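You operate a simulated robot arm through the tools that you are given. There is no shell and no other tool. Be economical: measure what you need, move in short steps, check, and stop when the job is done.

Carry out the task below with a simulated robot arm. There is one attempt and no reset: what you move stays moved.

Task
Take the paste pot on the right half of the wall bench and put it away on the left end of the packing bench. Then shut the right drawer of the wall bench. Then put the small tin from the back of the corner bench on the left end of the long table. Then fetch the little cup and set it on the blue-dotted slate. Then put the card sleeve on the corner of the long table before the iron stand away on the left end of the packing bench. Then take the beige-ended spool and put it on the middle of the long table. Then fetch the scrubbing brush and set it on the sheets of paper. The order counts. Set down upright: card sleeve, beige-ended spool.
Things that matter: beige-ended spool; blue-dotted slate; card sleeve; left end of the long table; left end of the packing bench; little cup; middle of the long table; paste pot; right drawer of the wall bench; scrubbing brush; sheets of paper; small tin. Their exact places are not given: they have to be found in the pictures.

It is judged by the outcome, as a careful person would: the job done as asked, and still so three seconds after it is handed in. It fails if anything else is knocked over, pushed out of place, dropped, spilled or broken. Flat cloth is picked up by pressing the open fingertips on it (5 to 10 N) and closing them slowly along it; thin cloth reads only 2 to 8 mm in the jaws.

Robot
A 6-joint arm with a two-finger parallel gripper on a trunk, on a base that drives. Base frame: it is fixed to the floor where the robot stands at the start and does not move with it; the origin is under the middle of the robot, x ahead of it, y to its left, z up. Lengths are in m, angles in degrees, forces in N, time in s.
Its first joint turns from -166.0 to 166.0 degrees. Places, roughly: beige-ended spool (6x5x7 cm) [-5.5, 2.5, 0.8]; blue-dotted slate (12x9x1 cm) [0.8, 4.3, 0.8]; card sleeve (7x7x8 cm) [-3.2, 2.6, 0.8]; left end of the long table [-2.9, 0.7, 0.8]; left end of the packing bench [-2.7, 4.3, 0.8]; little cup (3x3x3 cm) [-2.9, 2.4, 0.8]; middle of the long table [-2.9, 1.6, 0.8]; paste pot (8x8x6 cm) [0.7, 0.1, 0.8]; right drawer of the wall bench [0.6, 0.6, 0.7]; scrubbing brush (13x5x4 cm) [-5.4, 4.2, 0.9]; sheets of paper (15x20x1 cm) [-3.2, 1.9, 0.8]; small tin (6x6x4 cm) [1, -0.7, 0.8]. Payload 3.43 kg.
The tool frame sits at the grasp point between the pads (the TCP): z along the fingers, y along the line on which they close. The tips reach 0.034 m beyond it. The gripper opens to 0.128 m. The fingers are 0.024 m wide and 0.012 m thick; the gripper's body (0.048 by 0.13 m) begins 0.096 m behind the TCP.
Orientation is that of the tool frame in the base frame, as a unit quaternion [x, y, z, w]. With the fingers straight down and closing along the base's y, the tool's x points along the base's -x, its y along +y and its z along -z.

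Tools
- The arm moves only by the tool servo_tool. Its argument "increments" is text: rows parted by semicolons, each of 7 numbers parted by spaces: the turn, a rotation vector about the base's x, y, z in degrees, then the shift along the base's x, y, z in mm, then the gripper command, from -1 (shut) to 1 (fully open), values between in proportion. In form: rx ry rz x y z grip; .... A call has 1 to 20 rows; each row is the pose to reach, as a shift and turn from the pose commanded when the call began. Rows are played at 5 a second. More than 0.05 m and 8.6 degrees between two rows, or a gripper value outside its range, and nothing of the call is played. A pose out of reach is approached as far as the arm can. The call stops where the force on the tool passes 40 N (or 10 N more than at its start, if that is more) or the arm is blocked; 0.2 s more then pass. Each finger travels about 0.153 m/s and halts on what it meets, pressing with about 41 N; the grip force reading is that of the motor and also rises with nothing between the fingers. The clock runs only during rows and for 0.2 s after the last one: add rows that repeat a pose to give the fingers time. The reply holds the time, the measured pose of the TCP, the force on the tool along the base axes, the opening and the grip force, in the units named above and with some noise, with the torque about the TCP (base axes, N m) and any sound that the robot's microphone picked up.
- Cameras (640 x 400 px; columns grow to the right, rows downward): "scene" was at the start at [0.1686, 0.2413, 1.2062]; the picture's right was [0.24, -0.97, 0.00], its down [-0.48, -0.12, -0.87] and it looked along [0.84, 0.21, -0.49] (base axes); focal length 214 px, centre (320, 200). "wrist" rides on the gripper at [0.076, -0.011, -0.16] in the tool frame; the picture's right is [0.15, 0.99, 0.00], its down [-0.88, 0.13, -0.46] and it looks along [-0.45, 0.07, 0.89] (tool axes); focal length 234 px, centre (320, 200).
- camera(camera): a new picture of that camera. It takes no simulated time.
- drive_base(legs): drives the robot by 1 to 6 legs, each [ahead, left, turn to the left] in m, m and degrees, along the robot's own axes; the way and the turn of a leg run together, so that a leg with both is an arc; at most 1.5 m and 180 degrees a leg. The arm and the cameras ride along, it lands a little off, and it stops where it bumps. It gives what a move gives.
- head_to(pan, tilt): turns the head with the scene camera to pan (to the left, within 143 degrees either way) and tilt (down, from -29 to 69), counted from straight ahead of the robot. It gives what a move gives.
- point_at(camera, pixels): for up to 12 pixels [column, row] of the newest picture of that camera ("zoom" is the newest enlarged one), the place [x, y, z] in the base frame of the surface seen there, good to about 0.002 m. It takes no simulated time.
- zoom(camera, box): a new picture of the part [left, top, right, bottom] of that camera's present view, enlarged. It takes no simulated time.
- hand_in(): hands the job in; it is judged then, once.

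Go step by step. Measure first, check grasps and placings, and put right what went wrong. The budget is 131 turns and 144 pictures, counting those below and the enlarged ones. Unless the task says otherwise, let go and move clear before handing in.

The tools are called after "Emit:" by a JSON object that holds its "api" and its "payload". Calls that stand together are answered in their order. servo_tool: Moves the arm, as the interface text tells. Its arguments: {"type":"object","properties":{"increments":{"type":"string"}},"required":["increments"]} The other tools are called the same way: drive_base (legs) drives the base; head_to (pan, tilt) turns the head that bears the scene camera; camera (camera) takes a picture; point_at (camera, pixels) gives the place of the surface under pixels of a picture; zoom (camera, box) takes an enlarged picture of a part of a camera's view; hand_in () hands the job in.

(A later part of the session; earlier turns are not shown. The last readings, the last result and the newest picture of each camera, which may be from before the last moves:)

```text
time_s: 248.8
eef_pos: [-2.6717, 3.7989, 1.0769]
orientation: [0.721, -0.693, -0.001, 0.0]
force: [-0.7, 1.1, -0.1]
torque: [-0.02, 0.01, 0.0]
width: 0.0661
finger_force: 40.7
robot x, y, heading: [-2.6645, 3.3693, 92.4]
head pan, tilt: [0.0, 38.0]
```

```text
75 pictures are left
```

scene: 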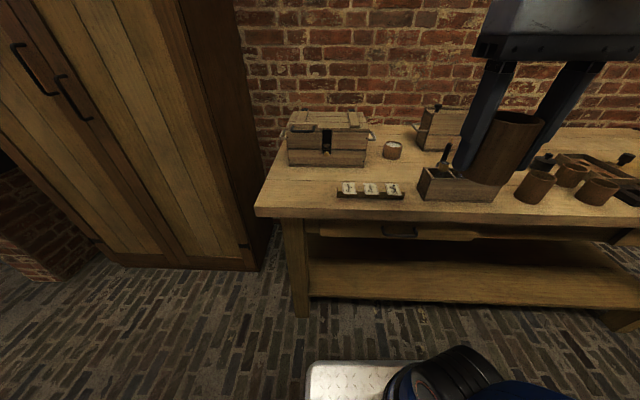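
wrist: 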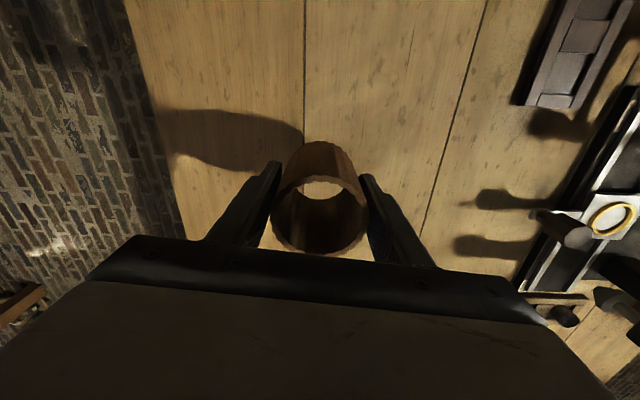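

I check the target patch between the label tray, bottle box and pot.

Emit:
{"api": "point_at", "payload": {"camera": "scene", "pixels": [[392, 157], [392, 150], [402, 152], [405, 190], [405, 198], [420, 172], [430, 168], [445, 160], [400, 172], [420, 180], [370, 160]]}}

Emit:
{"api": "zoom", "payload": {"camera": "scene", "box": [330, 90, 510, 210]}}

```text
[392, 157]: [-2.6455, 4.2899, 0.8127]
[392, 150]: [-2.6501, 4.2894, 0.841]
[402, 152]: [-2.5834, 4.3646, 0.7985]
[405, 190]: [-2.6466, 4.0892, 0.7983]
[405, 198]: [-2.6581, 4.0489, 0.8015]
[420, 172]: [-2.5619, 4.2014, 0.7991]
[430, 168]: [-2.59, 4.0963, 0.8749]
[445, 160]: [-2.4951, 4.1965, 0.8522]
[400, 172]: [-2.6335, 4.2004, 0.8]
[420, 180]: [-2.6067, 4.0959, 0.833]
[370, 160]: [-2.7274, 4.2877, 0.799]
```

```text
3.33 times, centred on (420, 150) of scene
```

zoom: 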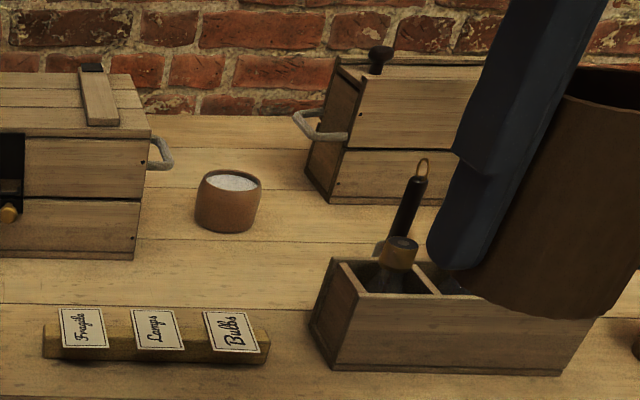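

The patch around (-2.675,4.19) is free. I bring the sleeve above it and lower it to just over the bench.

Emit:
{"api": "servo_tool", "payload": {"increments": "0 0 0 0 40 0 -0.3; 0 0 0 0 80 0 -0.3; 0 0 0 0 120 0 -0.3; 0 0 0 0 160 0 -0.3; 0 0 0 0 200 0 -0.3; 0 0 0 0 240 0 -0.3; 0 0 0 -2 280 0 -0.3; 0 0 0 -3 320 0 -0.3; 0 0 0 -3 360 0 -0.3; 0 0 0 -3 391 0 -0.3; 0 0 0 -3 391 -45 -0.3; 0 0 0 -3 391 -90 -0.3; 0 0 0 -3 391 -135 -0.3; 0 0 0 -3 391 -180 -0.3; 0 0 0 -3 391 -205 -0.3; 0 0 0 -3 391 -205 -0.3"}}

Emit:
{"api": "camera", "payload": {"camera": "wrist"}}

Emit:
{"api": "camera", "payload": {"camera": "scene"}}

```text
time_s: 252.2
eef_pos: [-2.6764, 4.191, 0.8713]
orientation: [0.722, -0.692, 0.0, 0.0]
force: [0.1, -0.9, -0.1]
torque: [0.0, 0.02, -0.01]
width: 0.066
finger_force: 41.0
robot x, y, heading: [-2.6603, 3.3687, 92.6]
head pan, tilt: [0.0, 38.0]
```

```text
73 pictures are left
```

wrist: 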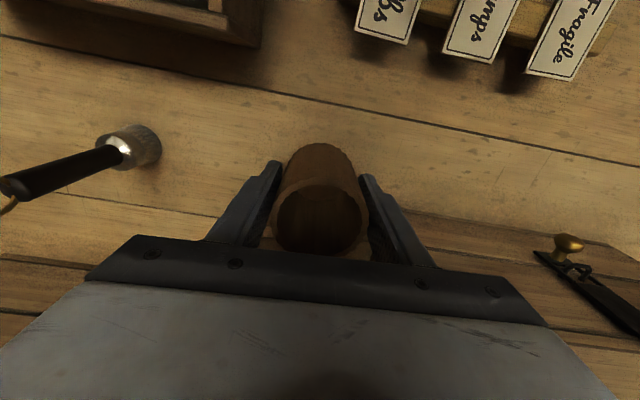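

```text
72 pictures are left
```

scene: 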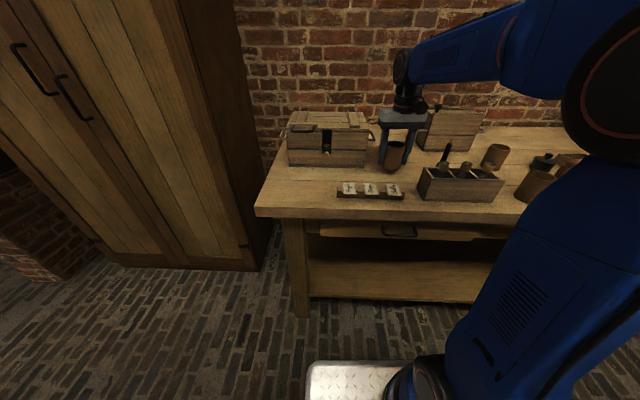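

Emit:
{"api": "servo_tool", "payload": {"increments": "0 0 0 4 -8 -10 -0.3; 0 0 0 4 -8 -22 -0.3; 0 0 0 4 -8 -26 -0.3; 0 0 0 4 -8 -28 -0.3; 0 0 0 4 -8 -30 -0.3; 0 0 0 4 -8 -31 -0.3"}}

```text
time_s: 253.7
eef_pos: [-2.6709, 4.1829, 0.8419]
orientation: [0.721, -0.693, -0.003, -0.002]
force: [3.6, 8.7, 32.8]
torque: [0.42, -0.22, -0.04]
width: 0.066
finger_force: 41.1
robot x, y, heading: [-2.6682, 3.3719, 92.5]
head pan, tilt: [0.0, 38.0]
```

Contact. I release and rise vertically, then retract.

Emit:
{"api": "servo_tool", "payload": {"increments": "0 0 0 0 0 3 -0.3; 0 0 0 0 0 3 0.2; 0 0 0 0 0 3 0.4; 0 0 0 0 0 3 0.4; 0 0 0 0 0 40 0.4; 0 0 0 0 0 85 0.4; 0 0 0 0 0 130 0.4; 0 0 0 0 0 175 0.4; 0 0 0 0 0 220 0.4; 0 0 0 0 -40 235 0.4; 0 0 0 0 -80 235 0.4; 0 0 0 0 -120 235 0.4; 0 0 0 0 -160 235 0.4; 0 0 0 0 -200 235 0.4; 0 0 0 0 -240 235 0.4; 0 0 0 0 -280 235 0.4; 0 0 0 0 -320 235 0.4; 0 0 0 0 -360 235 0.4; 0 0 0 0 -380 235 0.4"}}

Emit:
{"api": "zoom", "payload": {"camera": "scene", "box": [250, 80, 530, 240]}}

```text
time_s: 257.6
eef_pos: [-2.668, 3.8037, 1.0781]
orientation: [0.722, -0.692, 0.0, 0.0]
force: [-0.2, 0.3, 0.5]
torque: [-0.07, 0.01, -0.05]
width: 0.0896
finger_force: 0.0
robot x, y, heading: [-2.6649, 3.365, 92.7]
head pan, tilt: [0.0, 38.0]
```

```text
2.29 times, centred on (390, 160) of scene
```

zoom: 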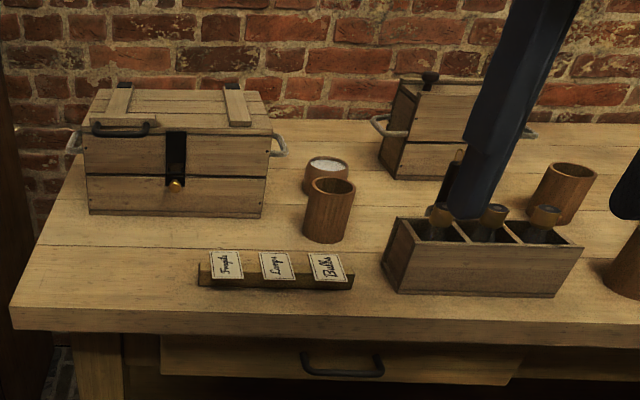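

The sleeve stands upright before the pot. Next the spool near (-5.5,2.5): I look west with the head.

Emit:
{"api": "head_to", "payload": {"pan": 100, "tilt": 18}}

Emit:
{"api": "camera", "payload": {"camera": "scene"}}

```text
time_s: 259.4
eef_pos: [-2.6683, 3.8044, 1.0779]
orientation: [0.722, -0.692, -0.001, 0.0]
force: [0.4, -0.2, 0.5]
torque: [0.04, 0.01, -0.01]
width: 0.0898
finger_force: 0.0
robot x, y, heading: [-2.6684, 3.3708, 92.7]
head pan, tilt: [100.0, 18.0]
```

```text
70 pictures are left
```

scene: 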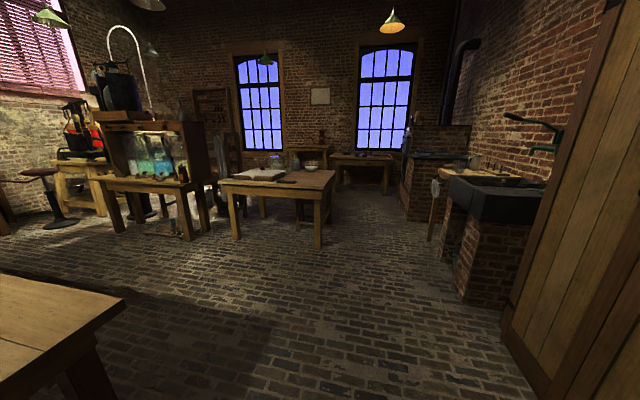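

Emit:
{"api": "point_at", "payload": {"camera": "scene", "pixels": [[225, 185], [330, 178], [318, 248], [237, 238], [434, 240], [450, 260], [470, 170], [450, 168], [505, 330], [110, 232], [265, 178]]}}

Emit:
{"api": "zoom", "payload": {"camera": "scene", "box": [200, 130, 400, 250]}}

Emit:
{"api": "zoom", "payload": {"camera": "scene", "box": [400, 110, 560, 230]}}

```text
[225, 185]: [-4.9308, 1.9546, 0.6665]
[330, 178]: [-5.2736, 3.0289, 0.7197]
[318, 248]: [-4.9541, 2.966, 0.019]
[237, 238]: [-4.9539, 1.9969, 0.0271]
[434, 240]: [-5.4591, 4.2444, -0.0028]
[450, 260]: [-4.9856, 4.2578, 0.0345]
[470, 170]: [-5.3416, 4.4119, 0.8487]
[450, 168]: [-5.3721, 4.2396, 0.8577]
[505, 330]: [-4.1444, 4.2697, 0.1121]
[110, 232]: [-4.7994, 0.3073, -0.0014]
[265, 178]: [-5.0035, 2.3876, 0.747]
```

```text
3.20 times, centred on (300, 190) of scene
```

zoom: 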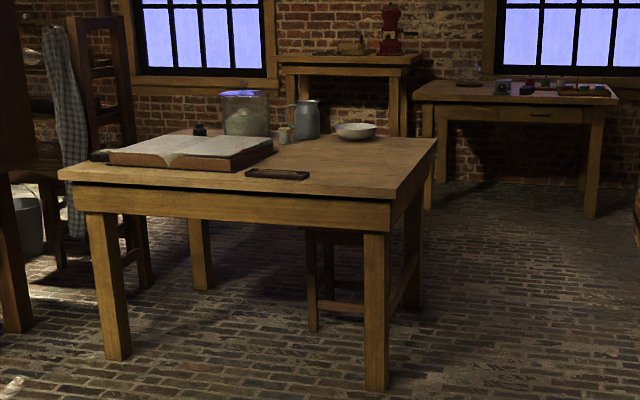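

```text
3.33 times, centred on (480, 170) of scene
```

zoom: 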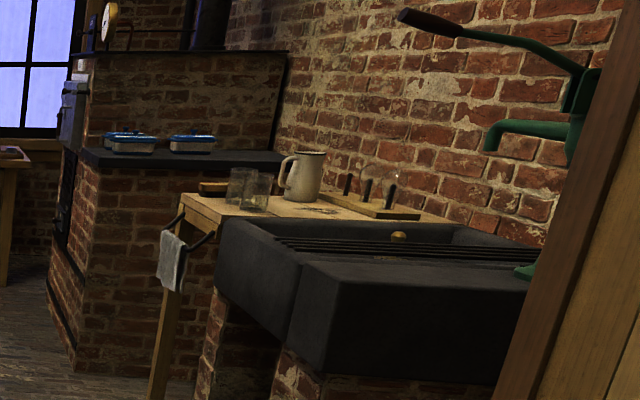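

The book table stands at x<-4.93, y 1.95–3.0, and the spool is probably at zoom (285,133) beside the jug. I drive before that table and look, also down at my own base to know its extent.

Emit:
{"api": "drive_base", "payload": {"legs": [[0, 0, 87.3], [1.4, 0, 0], [0.2, 0.8, 0]]}}

Emit:
{"api": "head_to", "payload": {"pan": 0, "tilt": 69}}

Emit:
{"api": "camera", "payload": {"camera": "scene"}}

Emit:
{"api": "point_at", "payload": {"camera": "scene", "pixels": [[320, 160], [320, 200], [270, 200], [400, 200], [320, 250], [270, 250]]}}

Emit:
{"api": "head_to", "payload": {"pan": 0, "tilt": 30}}

Emit:
{"api": "camera", "payload": {"camera": "scene"}}

```text
time_s: 274.0
eef_pos: [-4.7288, 2.6731, 1.0783]
orientation: [1.0, -0.022, 0.0, 0.0]
force: [-0.7, 0.8, 0.9]
torque: [0.0, 0.0, 0.02]
width: 0.0896
finger_force: 0.1
robot x, y, heading: [-4.2958, 2.6403, 177.5]
head pan, tilt: [100.0, 18.0]
```

```text
time_s: 275.7
eef_pos: [-4.7295, 2.6731, 1.0772]
orientation: [1.0, -0.022, 0.0, 0.0]
force: [-0.1, -0.3, -0.5]
torque: [0.0, -0.03, -0.01]
width: 0.0896
finger_force: 0.0
robot x, y, heading: [-4.2917, 2.6401, 177.8]
head pan, tilt: [0.0, 68.8]
```

```text
67 pictures are left
```

scene: 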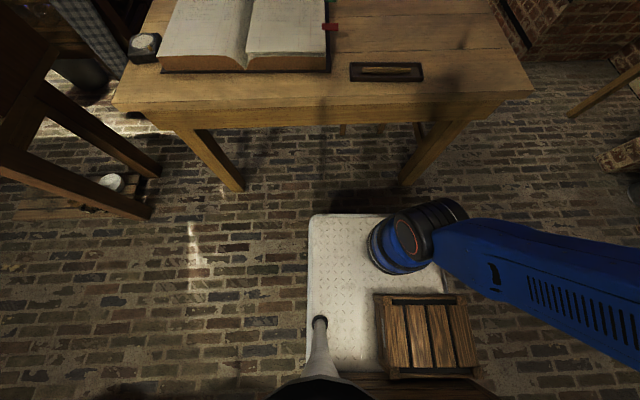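

```text
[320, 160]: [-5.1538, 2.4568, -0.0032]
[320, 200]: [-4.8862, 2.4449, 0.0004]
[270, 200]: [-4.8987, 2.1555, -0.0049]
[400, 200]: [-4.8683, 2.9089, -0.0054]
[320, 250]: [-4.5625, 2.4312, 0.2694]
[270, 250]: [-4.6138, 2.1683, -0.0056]
```

```text
time_s: 276.8
eef_pos: [-4.727, 2.673, 1.0772]
orientation: [1.0, -0.023, 0.0, -0.001]
force: [0.0, 0.2, 0.3]
torque: [-0.01, -0.01, 0.03]
width: 0.0894
finger_force: 0.1
robot x, y, heading: [-4.2919, 2.6375, 177.2]
head pan, tilt: [0.0, 30.0]
```

```text
66 pictures are left
```

scene: 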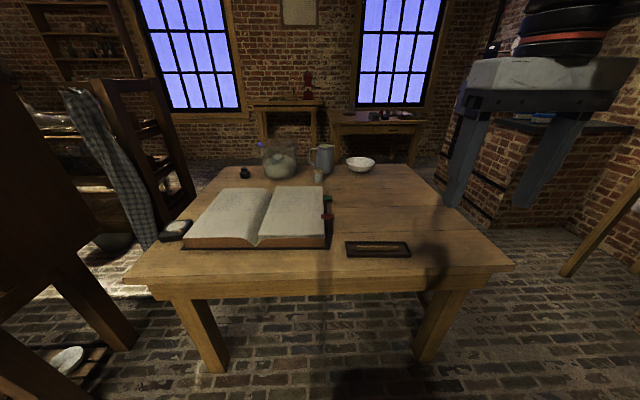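

The base plate is low (z 0.27) and narrow, so it can pass under the table edge. The spool appears at (318,175) by the jug; I enlarge and measure.

Emit:
{"api": "zoom", "payload": {"camera": "scene", "box": [220, 120, 400, 260]}}

Emit:
{"api": "point_at", "payload": {"camera": "scene", "pixels": [[318, 170], [318, 175], [318, 181], [313, 176], [323, 176], [326, 160], [290, 170], [360, 164], [505, 268], [345, 280], [405, 170]]}}

```text
2.86 times, centred on (310, 190) of scene
```

zoom: 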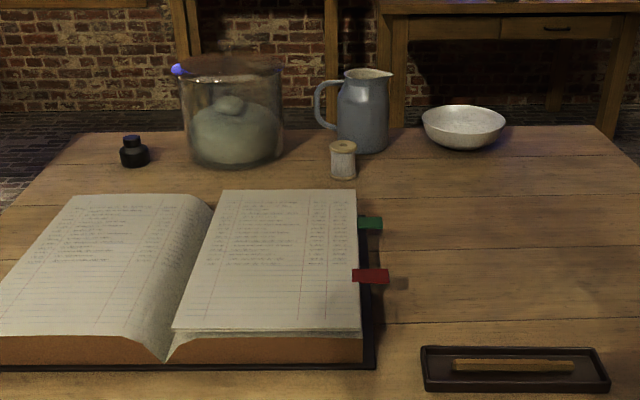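

```text
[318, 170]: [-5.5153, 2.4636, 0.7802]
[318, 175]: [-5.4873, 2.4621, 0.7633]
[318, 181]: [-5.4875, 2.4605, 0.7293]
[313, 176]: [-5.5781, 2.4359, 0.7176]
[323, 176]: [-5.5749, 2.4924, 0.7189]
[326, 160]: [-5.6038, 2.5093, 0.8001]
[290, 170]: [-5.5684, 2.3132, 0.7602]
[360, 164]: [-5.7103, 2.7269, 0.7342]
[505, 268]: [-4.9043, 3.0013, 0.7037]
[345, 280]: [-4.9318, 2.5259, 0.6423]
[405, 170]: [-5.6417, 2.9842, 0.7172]
```

The spool is at (-5.51,2.463) on a top at z 0.72, with the jug about 6 cm behind it. I drive the low base a little under the edge for reach.

Emit:
{"api": "drive_base", "payload": {"legs": [[0, 0, 2.6], [0.1, 0.14, 0], [0.17, 0, 0]]}}

Emit:
{"api": "camera", "payload": {"camera": "scene"}}

```text
time_s: 279.7
eef_pos: [-4.9974, 2.5147, 1.0779]
orientation: [1.0, 0.0, 0.0, 0.0]
force: [-0.2, -0.2, -0.3]
torque: [0.04, 0.0, -0.02]
width: 0.0897
finger_force: 0.0
robot x, y, heading: [-4.5648, 2.5016, -180.0]
head pan, tilt: [0.0, 30.0]
```

```text
64 pictures are left
```

scene: 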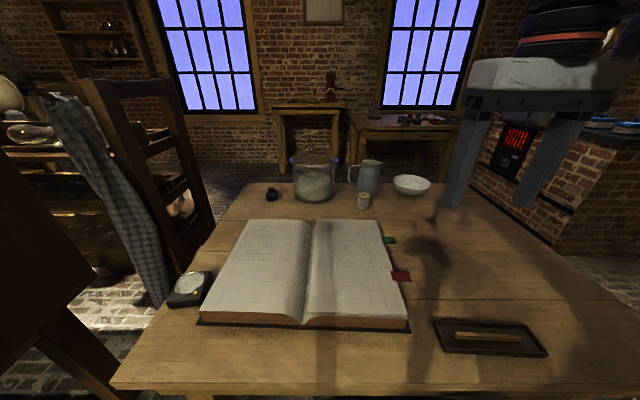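

Emit:
{"api": "point_at", "payload": {"camera": "scene", "pixels": [[363, 194], [363, 200], [363, 207], [358, 201], [368, 201], [368, 185], [352, 175], [330, 185], [315, 155]]}}

Emit:
{"api": "servo_tool", "payload": {"increments": "0 0 0 -45 0 0 0.4; 0 0 0 -90 -10 0 0.4; 0 0 0 -135 -20 0 0.4; 0 0 0 -180 -30 0 0.4; 0 0 0 -225 -40 0 0.4; 0 0 0 -270 -50 0 0.4; 0 0 0 -315 -50 0 0.4; 0 0 0 -360 -50 0 0.4; 0 0 0 -405 -50 0 0.4; 0 0 0 -450 -50 -10 0.4; 0 0 0 -490 -50 -30 0.4; 0 0 0 -510 -50 -70 0.4; 0 0 0 -510 -50 -110 0.4; 0 0 0 -510 -50 -150 0.4; 0 0 0 -510 -50 -170 0.4; 0 0 0 -510 -50 -170 0.4"}}

Emit:
{"api": "camera", "payload": {"camera": "wrist"}}

```text
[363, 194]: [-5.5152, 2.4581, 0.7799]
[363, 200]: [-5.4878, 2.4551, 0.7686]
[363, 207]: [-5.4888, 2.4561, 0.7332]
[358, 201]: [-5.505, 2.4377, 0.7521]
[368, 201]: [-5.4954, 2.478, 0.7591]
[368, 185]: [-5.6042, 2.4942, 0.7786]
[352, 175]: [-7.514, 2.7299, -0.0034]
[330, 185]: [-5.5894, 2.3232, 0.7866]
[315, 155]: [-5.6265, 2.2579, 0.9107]
```

```text
time_s: 283.3
eef_pos: [-5.4806, 2.4697, 0.9209]
orientation: [1.0, -0.002, -0.007, 0.0]
force: [-0.8, 0.4, 0.2]
torque: [-0.03, 0.02, 0.0]
width: 0.0892
finger_force: 0.2
robot x, y, heading: [-4.5411, 2.5004, 179.8]
head pan, tilt: [0.0, 30.0]
stopped in row 16: the arm was blocked; the commanded pose is now the measured one
```

```text
63 pictures are left
```

wrist: 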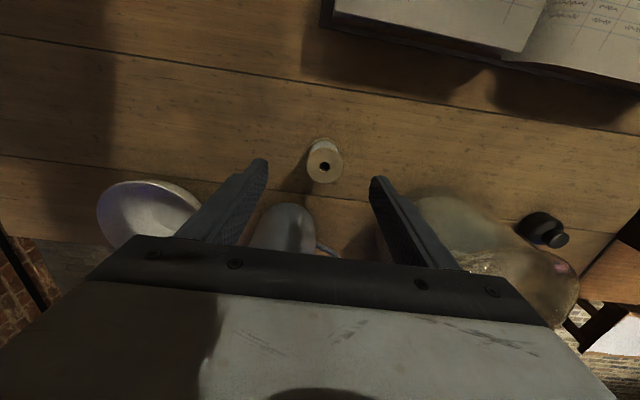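

The move was blocked near the end and the base was pushed back 2 cm. I look before doing anything else.

Emit:
{"api": "camera", "payload": {"camera": "scene"}}

Emit:
{"api": "head_to", "payload": {"pan": 0, "tilt": 60}}

Emit:
{"api": "camera", "payload": {"camera": "scene"}}

```text
62 pictures are left
```

scene: 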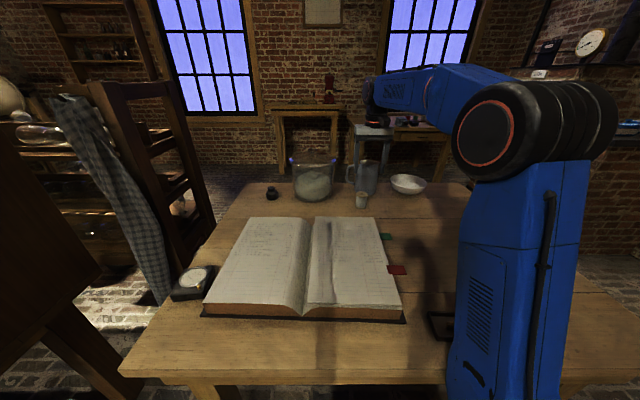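

```text
time_s: 284.2
eef_pos: [-5.4823, 2.47, 0.9206]
orientation: [1.0, -0.002, -0.006, 0.0]
force: [-0.2, 0.1, 0.1]
torque: [-0.05, -0.03, -0.02]
width: 0.0895
finger_force: 0.1
robot x, y, heading: [-4.5429, 2.4989, 179.8]
head pan, tilt: [0.0, 60.0]
```

```text
61 pictures are left
```

scene: 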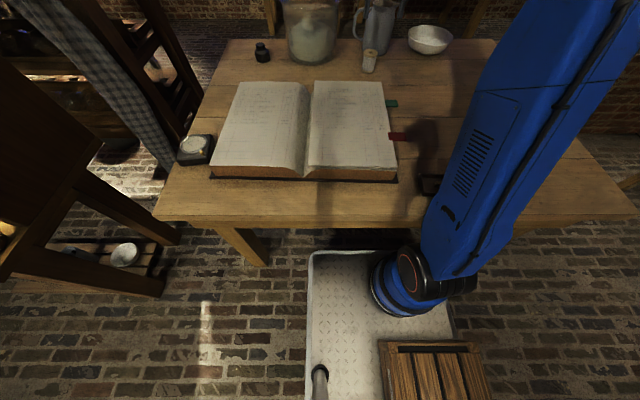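

The upper arm leaned on the low table's edge at (430,200), and nothing on the table moved. I'll retract, stand further off, and reach the spool with the tool tilted 45° forward.

Emit:
{"api": "servo_tool", "payload": {"increments": "0 0 0 10 0 40 0.4; 0 0 0 30 0 80 0.4; 0 0 0 55 5 120 0.4; 0 0 0 90 8 155 0.4; 0 0 0 135 10 155 0.4; 0 0 0 180 15 155 0.4; 0 0 0 225 20 155 0.4; 0 0 0 270 25 155 0.4; 0 0 0 315 30 155 0.4; 0 0 0 360 35 155 0.4; 0 0 0 405 40 155 0.4; 0 0 0 450 45 155 0.4; 0 0 0 480 45 155 0.4"}}

Emit:
{"api": "camera", "payload": {"camera": "scene"}}

Emit:
{"api": "drive_base", "payload": {"legs": [[-0.15, 0.02, 0]]}}

```text
time_s: 287.1
eef_pos: [-5.0117, 2.5159, 1.0672]
orientation: [1.0, -0.003, -0.002, 0.0]
force: [-0.5, 0.0, -0.2]
torque: [-0.02, -0.05, 0.0]
width: 0.0895
finger_force: 0.0
robot x, y, heading: [-4.5489, 2.4997, 179.7]
head pan, tilt: [0.0, 60.0]
```

```text
60 pictures are left
```

scene: 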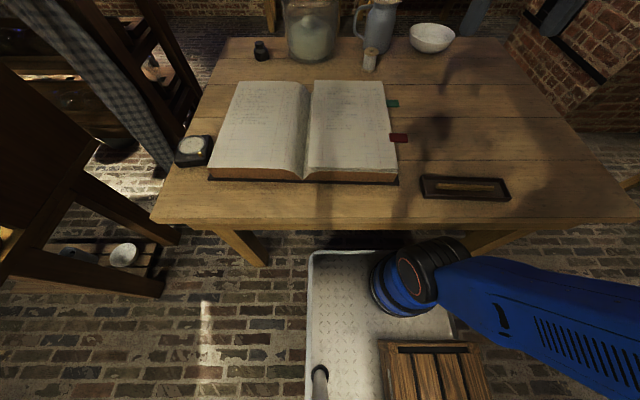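

```text
time_s: 288.4
eef_pos: [-4.8644, 2.4956, 1.0683]
orientation: [1.0, -0.003, -0.003, 0.0]
force: [0.3, 0.7, 0.4]
torque: [-0.04, -0.03, 0.03]
width: 0.0895
finger_force: 0.1
robot x, y, heading: [-4.3985, 2.4818, 179.9]
head pan, tilt: [0.0, 60.0]
```

Emit:
{"api": "servo_tool", "payload": {"increments": "0 7.5 0 -38 -3 0 0.4; 0 15 0 -76 -6 0 0.4; 0 22.5 0 -114 -9 0 0.4; 0 30 0 -152 -12 0 0.4; 0 37.5 0 -190 -15 0 0.4; 0 45 0 -228 -18 0 0.4; 0 45 0 -268 -21 -10 0.4; 0 45 0 -308 -24 -25 0.4; 0 45 0 -348 -27 -40 0.4; 0 45 0 -388 -30 -60 0.4; 0 45 0 -425 -33 -80 0.4; 0 45 0 -460 -36 -100 0.4; 0 45 0 -495 -38 -120 0.4; 0 45 0 -525 -38 -140 0.4; 0 45 0 -525 -38 -140 0.4"}}

Emit:
{"api": "camera", "payload": {"camera": "wrist"}}

Emit:
{"api": "camera", "payload": {"camera": "scene"}}

```text
time_s: 291.6
eef_pos: [-5.3905, 2.4562, 0.9301]
orientation: [0.923, -0.002, -0.385, 0.001]
force: [-0.6, -1.3, 1.3]
torque: [0.03, -0.04, -0.03]
width: 0.0898
finger_force: 0.0
robot x, y, heading: [-4.3997, 2.4778, 179.9]
head pan, tilt: [0.0, 60.0]
```

```text
59 pictures are left
```

wrist: 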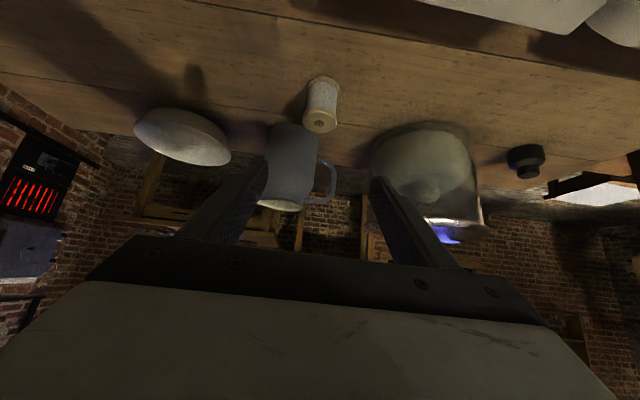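

```text
58 pictures are left
```

scene: 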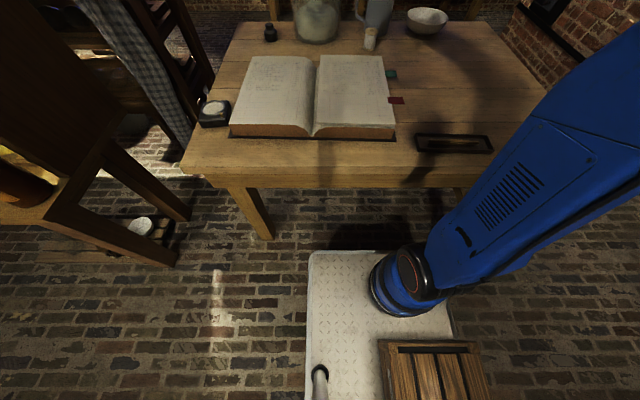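

Tilted well, arm clear of the edge. I measure the spool, jug and handle from the wrist view.

Emit:
{"api": "point_at", "payload": {"camera": "wrist", "pixels": [[321, 82], [321, 100], [320, 124], [304, 122], [338, 126], [307, 84], [340, 84], [290, 160], [333, 165], [333, 190], [290, 195], [390, 150]]}}

```text
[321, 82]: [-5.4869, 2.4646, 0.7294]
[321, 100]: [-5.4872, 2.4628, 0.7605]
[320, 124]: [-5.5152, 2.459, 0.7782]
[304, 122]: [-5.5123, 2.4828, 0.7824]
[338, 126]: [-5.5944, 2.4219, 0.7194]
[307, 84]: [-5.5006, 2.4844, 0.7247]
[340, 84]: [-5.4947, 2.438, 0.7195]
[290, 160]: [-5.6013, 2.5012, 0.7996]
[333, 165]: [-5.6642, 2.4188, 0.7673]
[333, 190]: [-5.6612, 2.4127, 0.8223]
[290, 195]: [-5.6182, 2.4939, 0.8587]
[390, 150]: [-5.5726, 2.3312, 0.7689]
```

Clear. I go in along a straight line with a narrower opening and grip.

Emit:
{"api": "servo_tool", "payload": {"increments": "0 0 0 -25 5 -35 0.18; 0 0 0 -50 5 -70 0.18; 0 0 0 -75 5 -105 0.18; 0 0 0 -98 5 -135 0.18; 0 0 0 -119 5 -162 0.18; 0 0 0 -119 5 -162 0.18"}}

Emit:
{"api": "camera", "payload": {"camera": "wrist"}}

```text
time_s: 293.0
eef_pos: [-5.508, 2.4612, 0.7675]
orientation: [0.923, -0.002, -0.385, 0.001]
force: [0.3, 0.2, 1.0]
torque: [0.0, 0.01, -0.01]
width: 0.0755
finger_force: 0.0
robot x, y, heading: [-4.4001, 2.4863, 180.4]
head pan, tilt: [0.0, 60.0]
```

```text
57 pictures are left
```

wrist: 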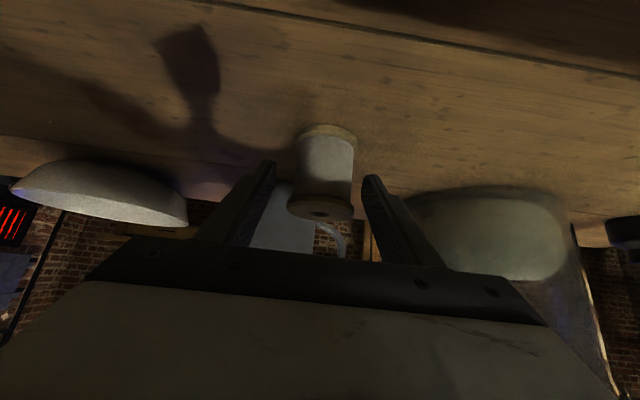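

The spool is between the fingers. I close, then lift out backward.

Emit:
{"api": "servo_tool", "payload": {"increments": "0 0 0 0 0 0 -0.2; 0 0 0 0 0 0 -0.5; 0 0 0 0 0 0 -0.5; 0 0 0 0 0 0 -0.5; 0 0 0 0 0 15 -0.5; 0 0 0 5 0 40 -0.5; 0 0 0 15 0 80 -0.5; 0 0 0 40 0 115 -0.5; 0 0 0 70 0 150 -0.5; 0 0 0 100 0 185 -0.5; 0 0 0 130 0 215 -0.5; 0 0 0 165 0 245 -0.5; 0 0 0 205 0 270 -0.5; 0 0 0 250 0 290 -0.5; 0 0 0 295 0 300 -0.5; 0 0 0 340 0 300 -0.5; 0 0 0 380 0 300 -0.5"}}

Emit:
{"api": "camera", "payload": {"camera": "wrist"}}

Emit:
{"api": "camera", "payload": {"camera": "scene"}}

```text
time_s: 296.6
eef_pos: [-5.1254, 2.4612, 1.0659]
orientation: [0.923, -0.002, -0.385, 0.001]
force: [-1.3, -0.1, 0.0]
torque: [0.0, -0.01, -0.01]
width: 0.0494
finger_force: 41.8
robot x, y, heading: [-4.4007, 2.4801, 179.9]
head pan, tilt: [0.0, 60.0]
```

```text
56 pictures are left
```

wrist: 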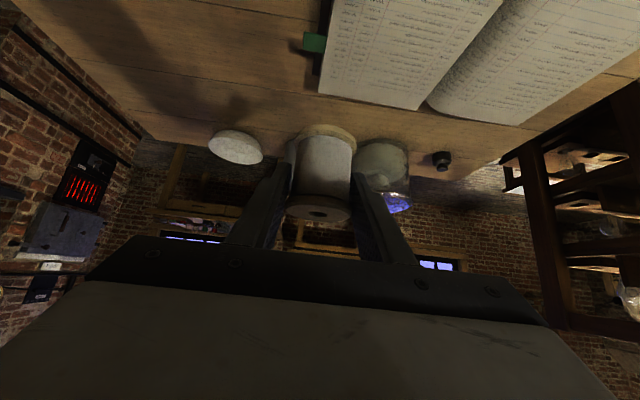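

```text
55 pictures are left
```

scene: 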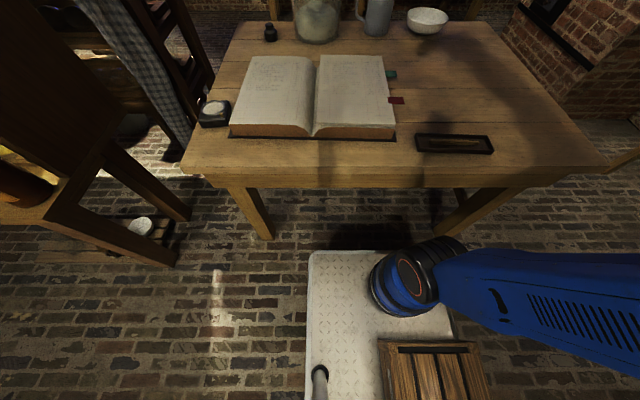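

Held (width 0.049) and upright. I turn to the north side and go to the long table's west side at y≈1.6 to find a free middle spot.

Emit:
{"api": "drive_base", "payload": {"legs": [[-0.12, 0, 0], [0, 0, -90], [0, 0, -90], [-0.05, -0.85, 0]]}}

Emit:
{"api": "head_to", "payload": {"pan": 0, "tilt": 30}}

Emit:
{"api": "camera", "payload": {"camera": "scene"}}

```text
time_s: 309.7
eef_pos: [-3.6171, 1.6266, 1.0659]
orientation: [0.007, 0.923, 0.0, 0.386]
force: [0.1, 0.7, -0.4]
torque: [0.01, -0.02, 0.0]
width: 0.0492
finger_force: 40.8
robot x, y, heading: [-4.3434, 1.6162, -0.6]
head pan, tilt: [0.0, 60.0]
```

```text
time_s: 310.7
eef_pos: [-3.6163, 1.6264, 1.0654]
orientation: [0.006, 0.923, -0.001, 0.384]
force: [0.0, -0.2, 0.2]
torque: [-0.02, 0.01, -0.01]
width: 0.0492
finger_force: 41.4
robot x, y, heading: [-4.3391, 1.6144, -0.7]
head pan, tilt: [0.0, 30.0]
```

```text
54 pictures are left
```

scene: 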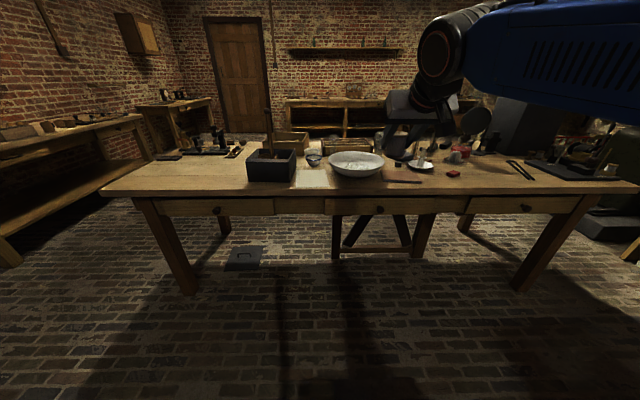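

Sheets of paper at (312,179), a bowl at (357,163); free table near (395,185). I enlarge and measure.

Emit:
{"api": "zoom", "payload": {"camera": "scene", "box": [240, 110, 480, 210]}}

Emit:
{"api": "point_at", "payload": {"camera": "scene", "pixels": [[312, 178], [297, 187], [329, 187], [300, 170], [325, 170], [357, 176], [384, 165], [390, 190], [395, 183], [420, 182], [405, 165], [357, 192]]}}

```text
2.67 times, centred on (360, 160) of scene
```

zoom: 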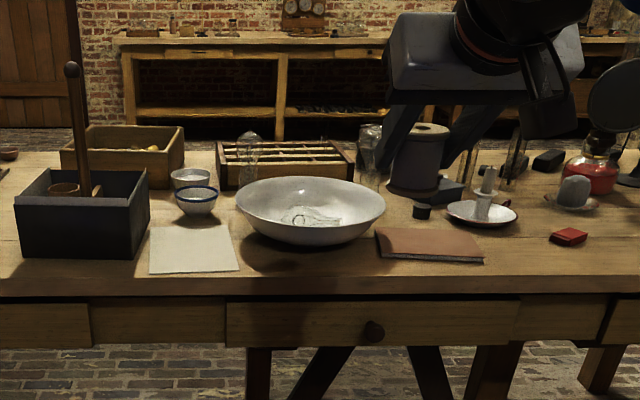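

```text
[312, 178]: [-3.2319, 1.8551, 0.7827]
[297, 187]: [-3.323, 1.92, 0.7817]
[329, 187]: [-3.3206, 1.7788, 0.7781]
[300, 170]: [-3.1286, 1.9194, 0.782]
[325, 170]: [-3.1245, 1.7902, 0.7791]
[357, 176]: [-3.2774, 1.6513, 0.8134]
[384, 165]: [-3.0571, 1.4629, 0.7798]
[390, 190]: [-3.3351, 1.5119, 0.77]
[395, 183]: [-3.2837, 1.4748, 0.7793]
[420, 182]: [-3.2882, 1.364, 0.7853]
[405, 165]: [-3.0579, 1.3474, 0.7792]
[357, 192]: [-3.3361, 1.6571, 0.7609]
```

I drive closer for a steeper view; at z 1.02 the spool's bottom is well above the bowl.

Emit:
{"api": "drive_base", "payload": {"legs": [[0.4, -0.05, 0.6]]}}

Emit:
{"api": "head_to", "payload": {"pan": -5, "tilt": 42}}

Emit:
{"api": "camera", "payload": {"camera": "scene"}}

Emit:
{"api": "zoom", "payload": {"camera": "scene", "box": [260, 90, 500, 240]}}

```text
time_s: 313.1
eef_pos: [-3.2261, 1.5735, 1.0668]
orientation: [0.006, 0.923, -0.001, 0.385]
force: [0.0, -0.8, -0.2]
torque: [0.01, -0.01, 0.01]
width: 0.0494
finger_force: 40.9
robot x, y, heading: [-3.9542, 1.5632, -0.6]
head pan, tilt: [0.0, 30.0]
```

```text
time_s: 313.9
eef_pos: [-3.2268, 1.5725, 1.0662]
orientation: [0.006, 0.923, 0.0, 0.385]
force: [-0.3, 0.2, 0.3]
torque: [0.02, 0.04, 0.0]
width: 0.0492
finger_force: 40.9
robot x, y, heading: [-3.9506, 1.5623, -0.6]
head pan, tilt: [-5.0, 42.0]
```

```text
52 pictures are left
```

scene: 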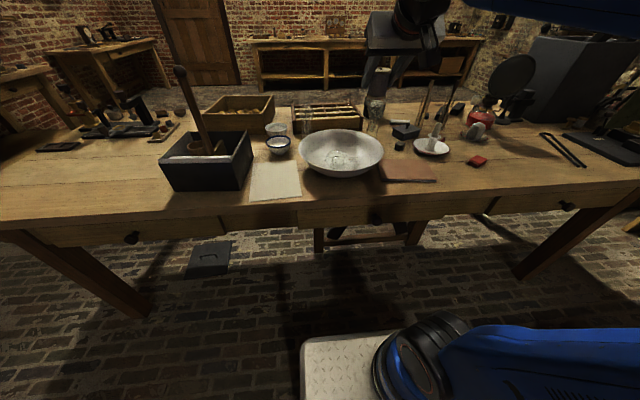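

```text
2.67 times, centred on (380, 165) of scene
```

zoom: 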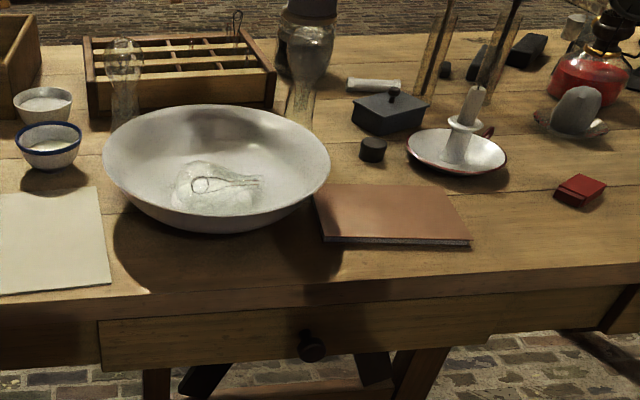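

A free patch lies between bowl, bulb, black box and book at zoom (345,145). I measure its borders.

Emit:
{"api": "point_at", "payload": {"camera": "zoom", "pixels": [[340, 145], [345, 170], [335, 184], [300, 128], [328, 160], [372, 158], [355, 125], [340, 110], [390, 165], [312, 20], [200, 103], [272, 105]]}}

```text
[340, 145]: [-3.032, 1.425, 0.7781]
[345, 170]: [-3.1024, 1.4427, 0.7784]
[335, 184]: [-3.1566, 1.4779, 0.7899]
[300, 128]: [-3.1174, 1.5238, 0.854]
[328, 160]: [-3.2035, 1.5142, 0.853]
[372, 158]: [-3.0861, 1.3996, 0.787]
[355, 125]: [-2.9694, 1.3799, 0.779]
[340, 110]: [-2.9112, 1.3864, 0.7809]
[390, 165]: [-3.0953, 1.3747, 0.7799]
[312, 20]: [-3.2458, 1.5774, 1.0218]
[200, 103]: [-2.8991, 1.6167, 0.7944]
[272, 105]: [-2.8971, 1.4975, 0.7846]
```

The gap between bowl rim and compartment box near (-2.965,1.6) is almost the exact middle, but two glass bulbs stand near it. I take a closer look from the wrist and measure.

Emit:
{"api": "zoom", "payload": {"camera": "scene", "box": [260, 90, 420, 190]}}

Emit:
{"api": "camera", "payload": {"camera": "wrist"}}

```text
4.00 times, centred on (340, 140) of scene
```

zoom: 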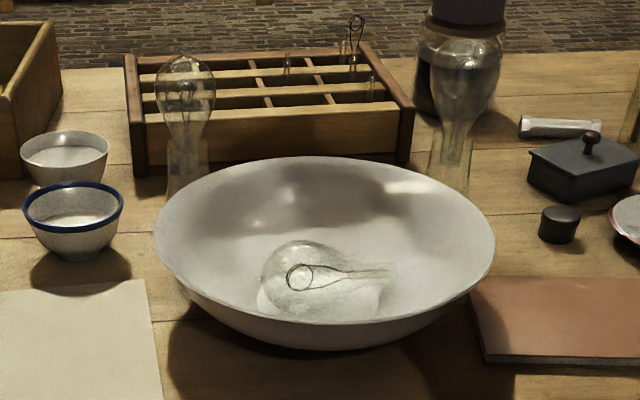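

```text
49 pictures are left
```

wrist: 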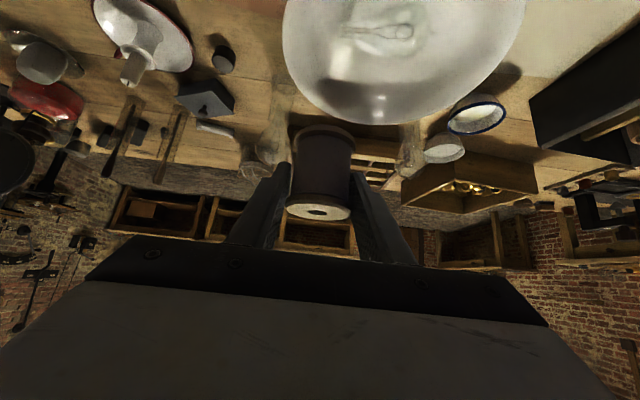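

Emit:
{"api": "point_at", "payload": {"camera": "zoom", "pixels": [[185, 70], [185, 150], [188, 180], [460, 75], [450, 150], [448, 180], [320, 157], [156, 230], [494, 240], [320, 322], [300, 148], [320, 152]]}}

```text
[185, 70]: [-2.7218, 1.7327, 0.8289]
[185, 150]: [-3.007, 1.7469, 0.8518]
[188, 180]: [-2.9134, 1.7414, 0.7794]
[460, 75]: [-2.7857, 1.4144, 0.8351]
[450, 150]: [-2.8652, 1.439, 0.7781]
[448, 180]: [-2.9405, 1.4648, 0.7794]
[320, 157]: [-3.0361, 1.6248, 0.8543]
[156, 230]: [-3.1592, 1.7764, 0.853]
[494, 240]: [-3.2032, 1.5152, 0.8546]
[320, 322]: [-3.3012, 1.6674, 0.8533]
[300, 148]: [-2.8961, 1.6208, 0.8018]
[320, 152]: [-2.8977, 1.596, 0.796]
```

Bowl rim (far) x -3.036, box face x -2.897, bulbs near y 1.745 and 1.48. I bring the spool over (-2.955,1.615), still high, and check.

Emit:
{"api": "servo_tool", "payload": {"increments": "0 0 0 34 6 0 -0.5; 0 0 0 68 12 0 -0.5; 0 0 0 102 18 0 -0.5; 0 0 0 136 24 0 -0.5; 0 0 0 170 30 0 -0.5; 0 0 0 204 36 0 -0.5; 0 0 0 238 40 0 -0.5; 0 0 0 271 42 0 -0.5; 0 0 0 271 42 -40 -0.5; 0 0 0 271 42 -80 -0.5; 0 0 0 271 42 -120 -0.5; 0 0 0 271 42 -120 -0.5"}}

Emit:
{"api": "zoom", "payload": {"camera": "scene", "box": [260, 50, 420, 190]}}

Emit:
{"api": "camera", "payload": {"camera": "wrist"}}

```text
time_s: 316.5
eef_pos: [-2.9541, 1.6141, 0.9471]
orientation: [0.007, 0.923, -0.001, 0.385]
force: [1.2, 0.1, -0.6]
torque: [0.02, 0.01, -0.02]
width: 0.0496
finger_force: 41.1
robot x, y, heading: [-3.9514, 1.5583, -0.4]
head pan, tilt: [-5.0, 42.0]
```

```text
2.86 times, centred on (340, 120) of scene
```

zoom: 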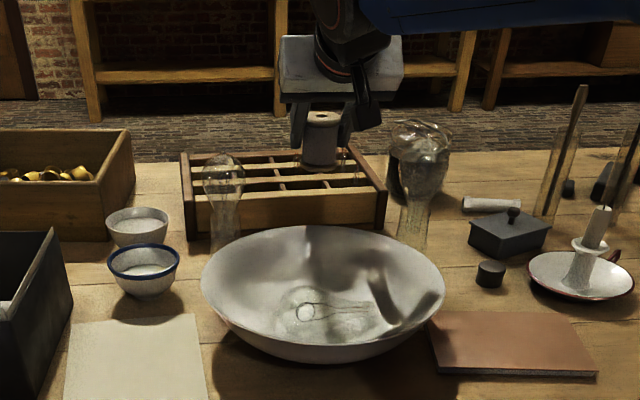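

```text
47 pictures are left
```

wrist: 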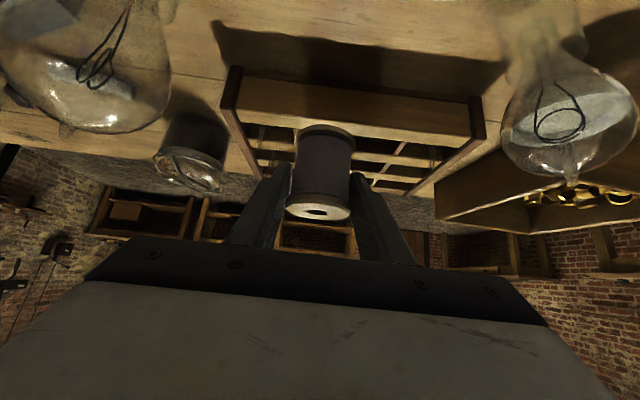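

The bulbs flank the path; I measure their nearest surfaces before lowering.

Emit:
{"api": "point_at", "payload": {"camera": "wrist", "pixels": [[150, 90], [110, 115], [80, 60], [520, 110], [560, 130], [560, 80], [170, 60], [500, 120], [540, 30], [130, 20], [320, 60], [320, 90]]}}

```text
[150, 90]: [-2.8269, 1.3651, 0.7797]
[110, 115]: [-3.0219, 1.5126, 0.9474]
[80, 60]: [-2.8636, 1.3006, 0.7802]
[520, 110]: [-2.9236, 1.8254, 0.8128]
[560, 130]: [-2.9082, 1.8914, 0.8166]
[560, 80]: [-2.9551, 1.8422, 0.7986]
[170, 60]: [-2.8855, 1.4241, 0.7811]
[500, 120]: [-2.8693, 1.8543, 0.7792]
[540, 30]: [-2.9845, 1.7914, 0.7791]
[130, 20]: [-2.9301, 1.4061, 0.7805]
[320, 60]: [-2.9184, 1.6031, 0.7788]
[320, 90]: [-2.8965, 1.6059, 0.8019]
```

The gripper body would pass only ~6 mm from the glass bulbs, too tight. I'll lift out, set the spool on free table to the right, and regrasp it with the tool vertical and turned 90°.

Emit:
{"api": "servo_tool", "payload": {"increments": "0 0 0 0 0 40 -0.5; 0 0 0 0 0 80 -0.5; 0 0 0 0 0 120 -0.5; 0 0 0 -45 0 120 -0.5; 0 0 0 -90 -10 120 -0.5; 0 0 0 -135 -30 120 -0.5; 0 0 0 -175 -50 120 -0.5; 0 0 0 -195 -90 120 -0.5; 0 0 0 -195 -135 120 -0.5; 0 0 0 -195 -180 120 -0.5"}}

Emit:
{"api": "head_to", "payload": {"pan": -35, "tilt": 42}}

Emit:
{"api": "camera", "payload": {"camera": "scene"}}

```text
time_s: 318.7
eef_pos: [-3.1512, 1.4334, 1.0665]
orientation: [0.006, 0.923, -0.001, 0.385]
force: [-0.1, -0.5, 0.4]
torque: [0.02, 0.01, -0.01]
width: 0.0493
finger_force: 40.5
robot x, y, heading: [-3.952, 1.5597, -0.4]
head pan, tilt: [-5.0, 42.0]
```

```text
time_s: 319.6
eef_pos: [-3.1507, 1.4337, 1.0672]
orientation: [0.005, 0.923, 0.0, 0.385]
force: [-0.3, -0.2, -0.2]
torque: [0.02, -0.02, -0.02]
width: 0.0493
finger_force: 40.6
robot x, y, heading: [-3.9504, 1.5619, -0.9]
head pan, tilt: [-35.0, 42.0]
```

```text
46 pictures are left
```

scene: 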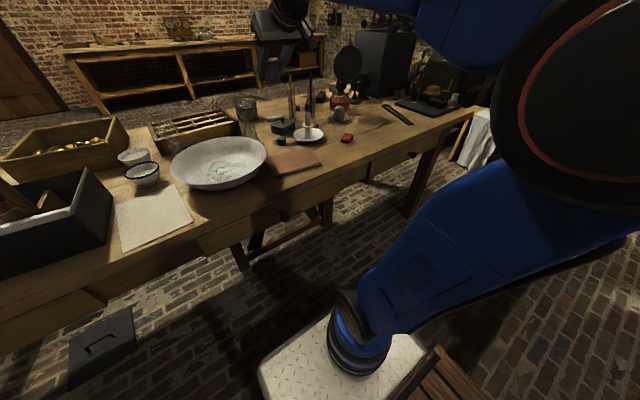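

Emit:
{"api": "point_at", "payload": {"camera": "scene", "pixels": [[347, 138], [360, 145], [340, 155], [375, 135], [365, 125], [325, 158], [320, 140], [385, 105], [410, 122], [355, 160]]}}

Emit:
{"api": "zoom", "payload": {"camera": "scene", "box": [240, 70, 440, 190]}}

```text
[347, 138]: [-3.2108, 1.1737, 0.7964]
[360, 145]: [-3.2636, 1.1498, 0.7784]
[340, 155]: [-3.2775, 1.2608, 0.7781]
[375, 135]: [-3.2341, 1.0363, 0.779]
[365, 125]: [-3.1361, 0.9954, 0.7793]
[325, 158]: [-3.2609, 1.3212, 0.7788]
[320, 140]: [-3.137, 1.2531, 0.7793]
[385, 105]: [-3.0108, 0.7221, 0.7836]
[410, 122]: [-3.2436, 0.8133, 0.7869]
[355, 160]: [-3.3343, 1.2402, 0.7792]
```

```text
3.20 times, centred on (340, 130) of scene
```

zoom: 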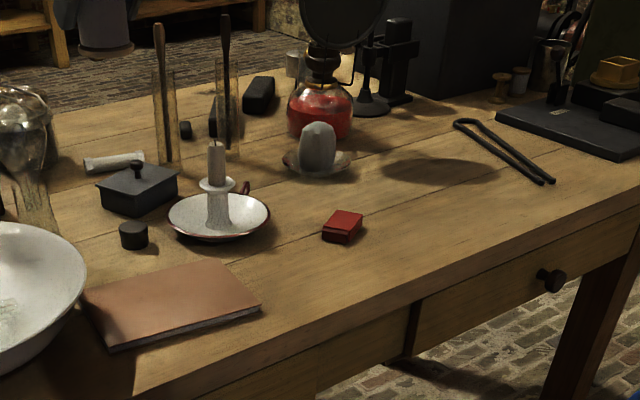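

I use the free patch at (-3.20,1.045), between the red block and the tongs.

Emit:
{"api": "servo_tool", "payload": {"increments": "0 0 0 -5 -40 0 -0.5; 0 0 0 -10 -80 0 -0.5; 0 0 0 -15 -120 0 -0.5; 0 0 0 -20 -160 0 -0.5; 0 0 0 -25 -200 0 -0.5; 0 0 0 -30 -240 0 -0.5; 0 0 0 -35 -280 0 -0.5; 0 0 0 -40 -320 0 -0.5; 0 0 0 -45 -355 0 -0.5; 0 0 0 -49 -388 0 -0.5; 0 0 0 -49 -388 -45 -0.5; 0 0 0 -49 -388 -90 -0.5; 0 0 0 -49 -388 -135 -0.5; 0 0 0 -49 -388 -180 -0.5; 0 0 0 -49 -388 -220 -0.5; 0 0 0 -49 -388 -232 -0.5; 0 0 0 -49 -388 -232 -0.5"}}

Emit:
{"api": "zoom", "payload": {"camera": "scene", "box": [290, 60, 490, 190]}}

```text
time_s: 323.2
eef_pos: [-3.1993, 1.0467, 0.8338]
orientation: [0.005, 0.923, 0.0, 0.385]
force: [0.0, 0.1, -0.6]
torque: [-0.01, 0.0, 0.01]
width: 0.049
finger_force: 40.8
robot x, y, heading: [-3.9537, 1.5618, -0.6]
head pan, tilt: [-35.0, 42.0]
```

```text
3.08 times, centred on (390, 125) of scene
```

zoom: 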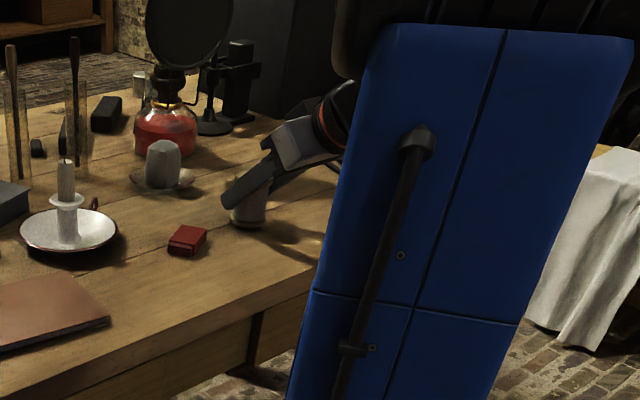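

Emit:
{"api": "servo_tool", "payload": {"increments": "0 0 0 0 0 -3 -0.5; 0 0 0 0 0 -5 -0.5; 0 0 0 0 0 -7 -0.5; 0 0 0 0 0 -9 -0.5; 0 0 0 0 0 -10 -0.5"}}

```text
time_s: 324.4
eef_pos: [-3.1993, 1.0484, 0.8271]
orientation: [0.006, 0.922, -0.001, 0.386]
force: [-4.8, -5.4, 28.1]
torque: [-0.98, -0.09, -0.22]
width: 0.0492
finger_force: 41.3
robot x, y, heading: [-3.9492, 1.562, -0.6]
head pan, tilt: [-35.0, 42.0]
```

Contact. I release, draw back along the tool axis and bring the tool vertical.

Emit:
{"api": "servo_tool", "payload": {"increments": "0 0 0 0 0 2 -0.5; 0 0 0 0 0 2 0; 0 0 0 0 0 2 0.33; 0 0 0 0 0 2 0.33; 0 0 0 -25 0 28 0.33; 0 0 0 -55 0 58 0.33; 0 0 0 -80 0 88 0.33; 0 0 0 -80 0 130 0.33; 0 0 0 -60 0 170 0.33; 0 7.5 0 -40 0 200 0.33; 0 15 0 -20 0 220 0.33; 0 22.5 0 0 0 230 0.33; 0 30 0 0 0 230 0.33; 0 37.5 0 0 0 230 0.33; 0 45.2 0 0 0 230 0.33; 0 45.2 0 0 0 230 0.33"}}

Emit:
{"api": "camera", "payload": {"camera": "wrist"}}

```text
time_s: 327.8
eef_pos: [-3.201, 1.0459, 1.0548]
orientation: [0.005, 1.0, -0.003, -0.001]
force: [0.0, 0.2, -0.3]
torque: [-0.04, 0.02, -0.01]
width: 0.0848
finger_force: 0.1
robot x, y, heading: [-3.9526, 1.558, -0.4]
head pan, tilt: [-35.0, 42.0]
```

```text
43 pictures are left
```

wrist: 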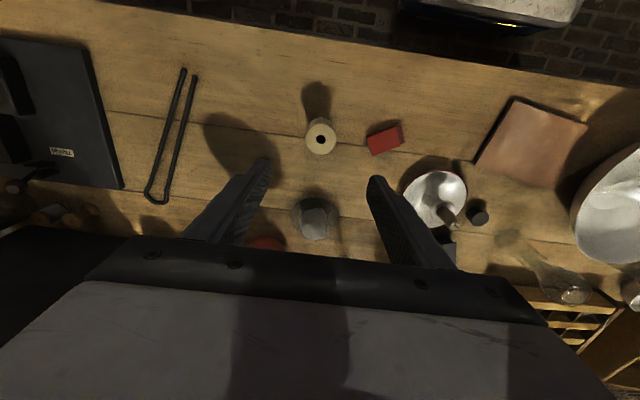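

The spool stands upright at wrist (320,138). I confirm its centre, and turn the tool 90°.

Emit:
{"api": "point_at", "payload": {"camera": "wrist", "pixels": [[306, 138], [334, 138], [320, 124], [320, 152], [313, 132], [328, 145]]}}

Emit:
{"api": "servo_tool", "payload": {"increments": "0 0 8 0 0 0 0.33; 0 0 16 0 0 0 0.33; 0 0 24 0 0 0 0.33; 0 0 32 0 0 0 0.33; 0 0 40 0 0 0 0.33; 0 0 48 0 0 0 0.33; 0 0 56 0 0 0 0.33; 0 0 64 0 0 0 0.33; 0 0 72 0 0 0 0.33; 0 0 80 0 0 0 0.33; 0 0 88 0 0 0 0.33; 0 0 90.5 0 0 -40 0.33; 0 0 90.5 0 0 -80 0.33; 0 0 90.5 0 0 -110 0.33; 0 0 90.5 0 0 -110 0.33"}}

Emit:
{"api": "camera", "payload": {"camera": "wrist"}}

```text
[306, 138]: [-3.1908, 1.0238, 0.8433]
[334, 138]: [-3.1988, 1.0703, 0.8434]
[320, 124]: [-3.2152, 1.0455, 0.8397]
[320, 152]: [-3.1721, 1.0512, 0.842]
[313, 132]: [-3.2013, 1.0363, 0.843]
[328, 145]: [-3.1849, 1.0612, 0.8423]
```

```text
time_s: 331.0
eef_pos: [-3.1976, 1.046, 0.9428]
orientation: [-0.706, 0.708, -0.001, 0.002]
force: [-0.2, 1.2, -0.1]
torque: [-0.02, -0.05, -0.01]
width: 0.0852
finger_force: 0.0
robot x, y, heading: [-3.954, 1.5636, -0.7]
head pan, tilt: [-35.0, 42.0]
```

```text
42 pictures are left
```

wrist: 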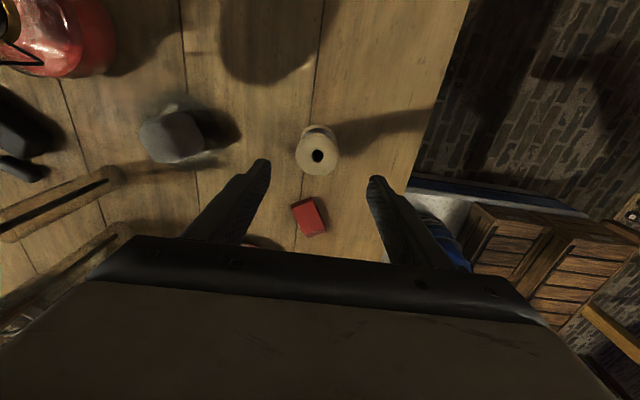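

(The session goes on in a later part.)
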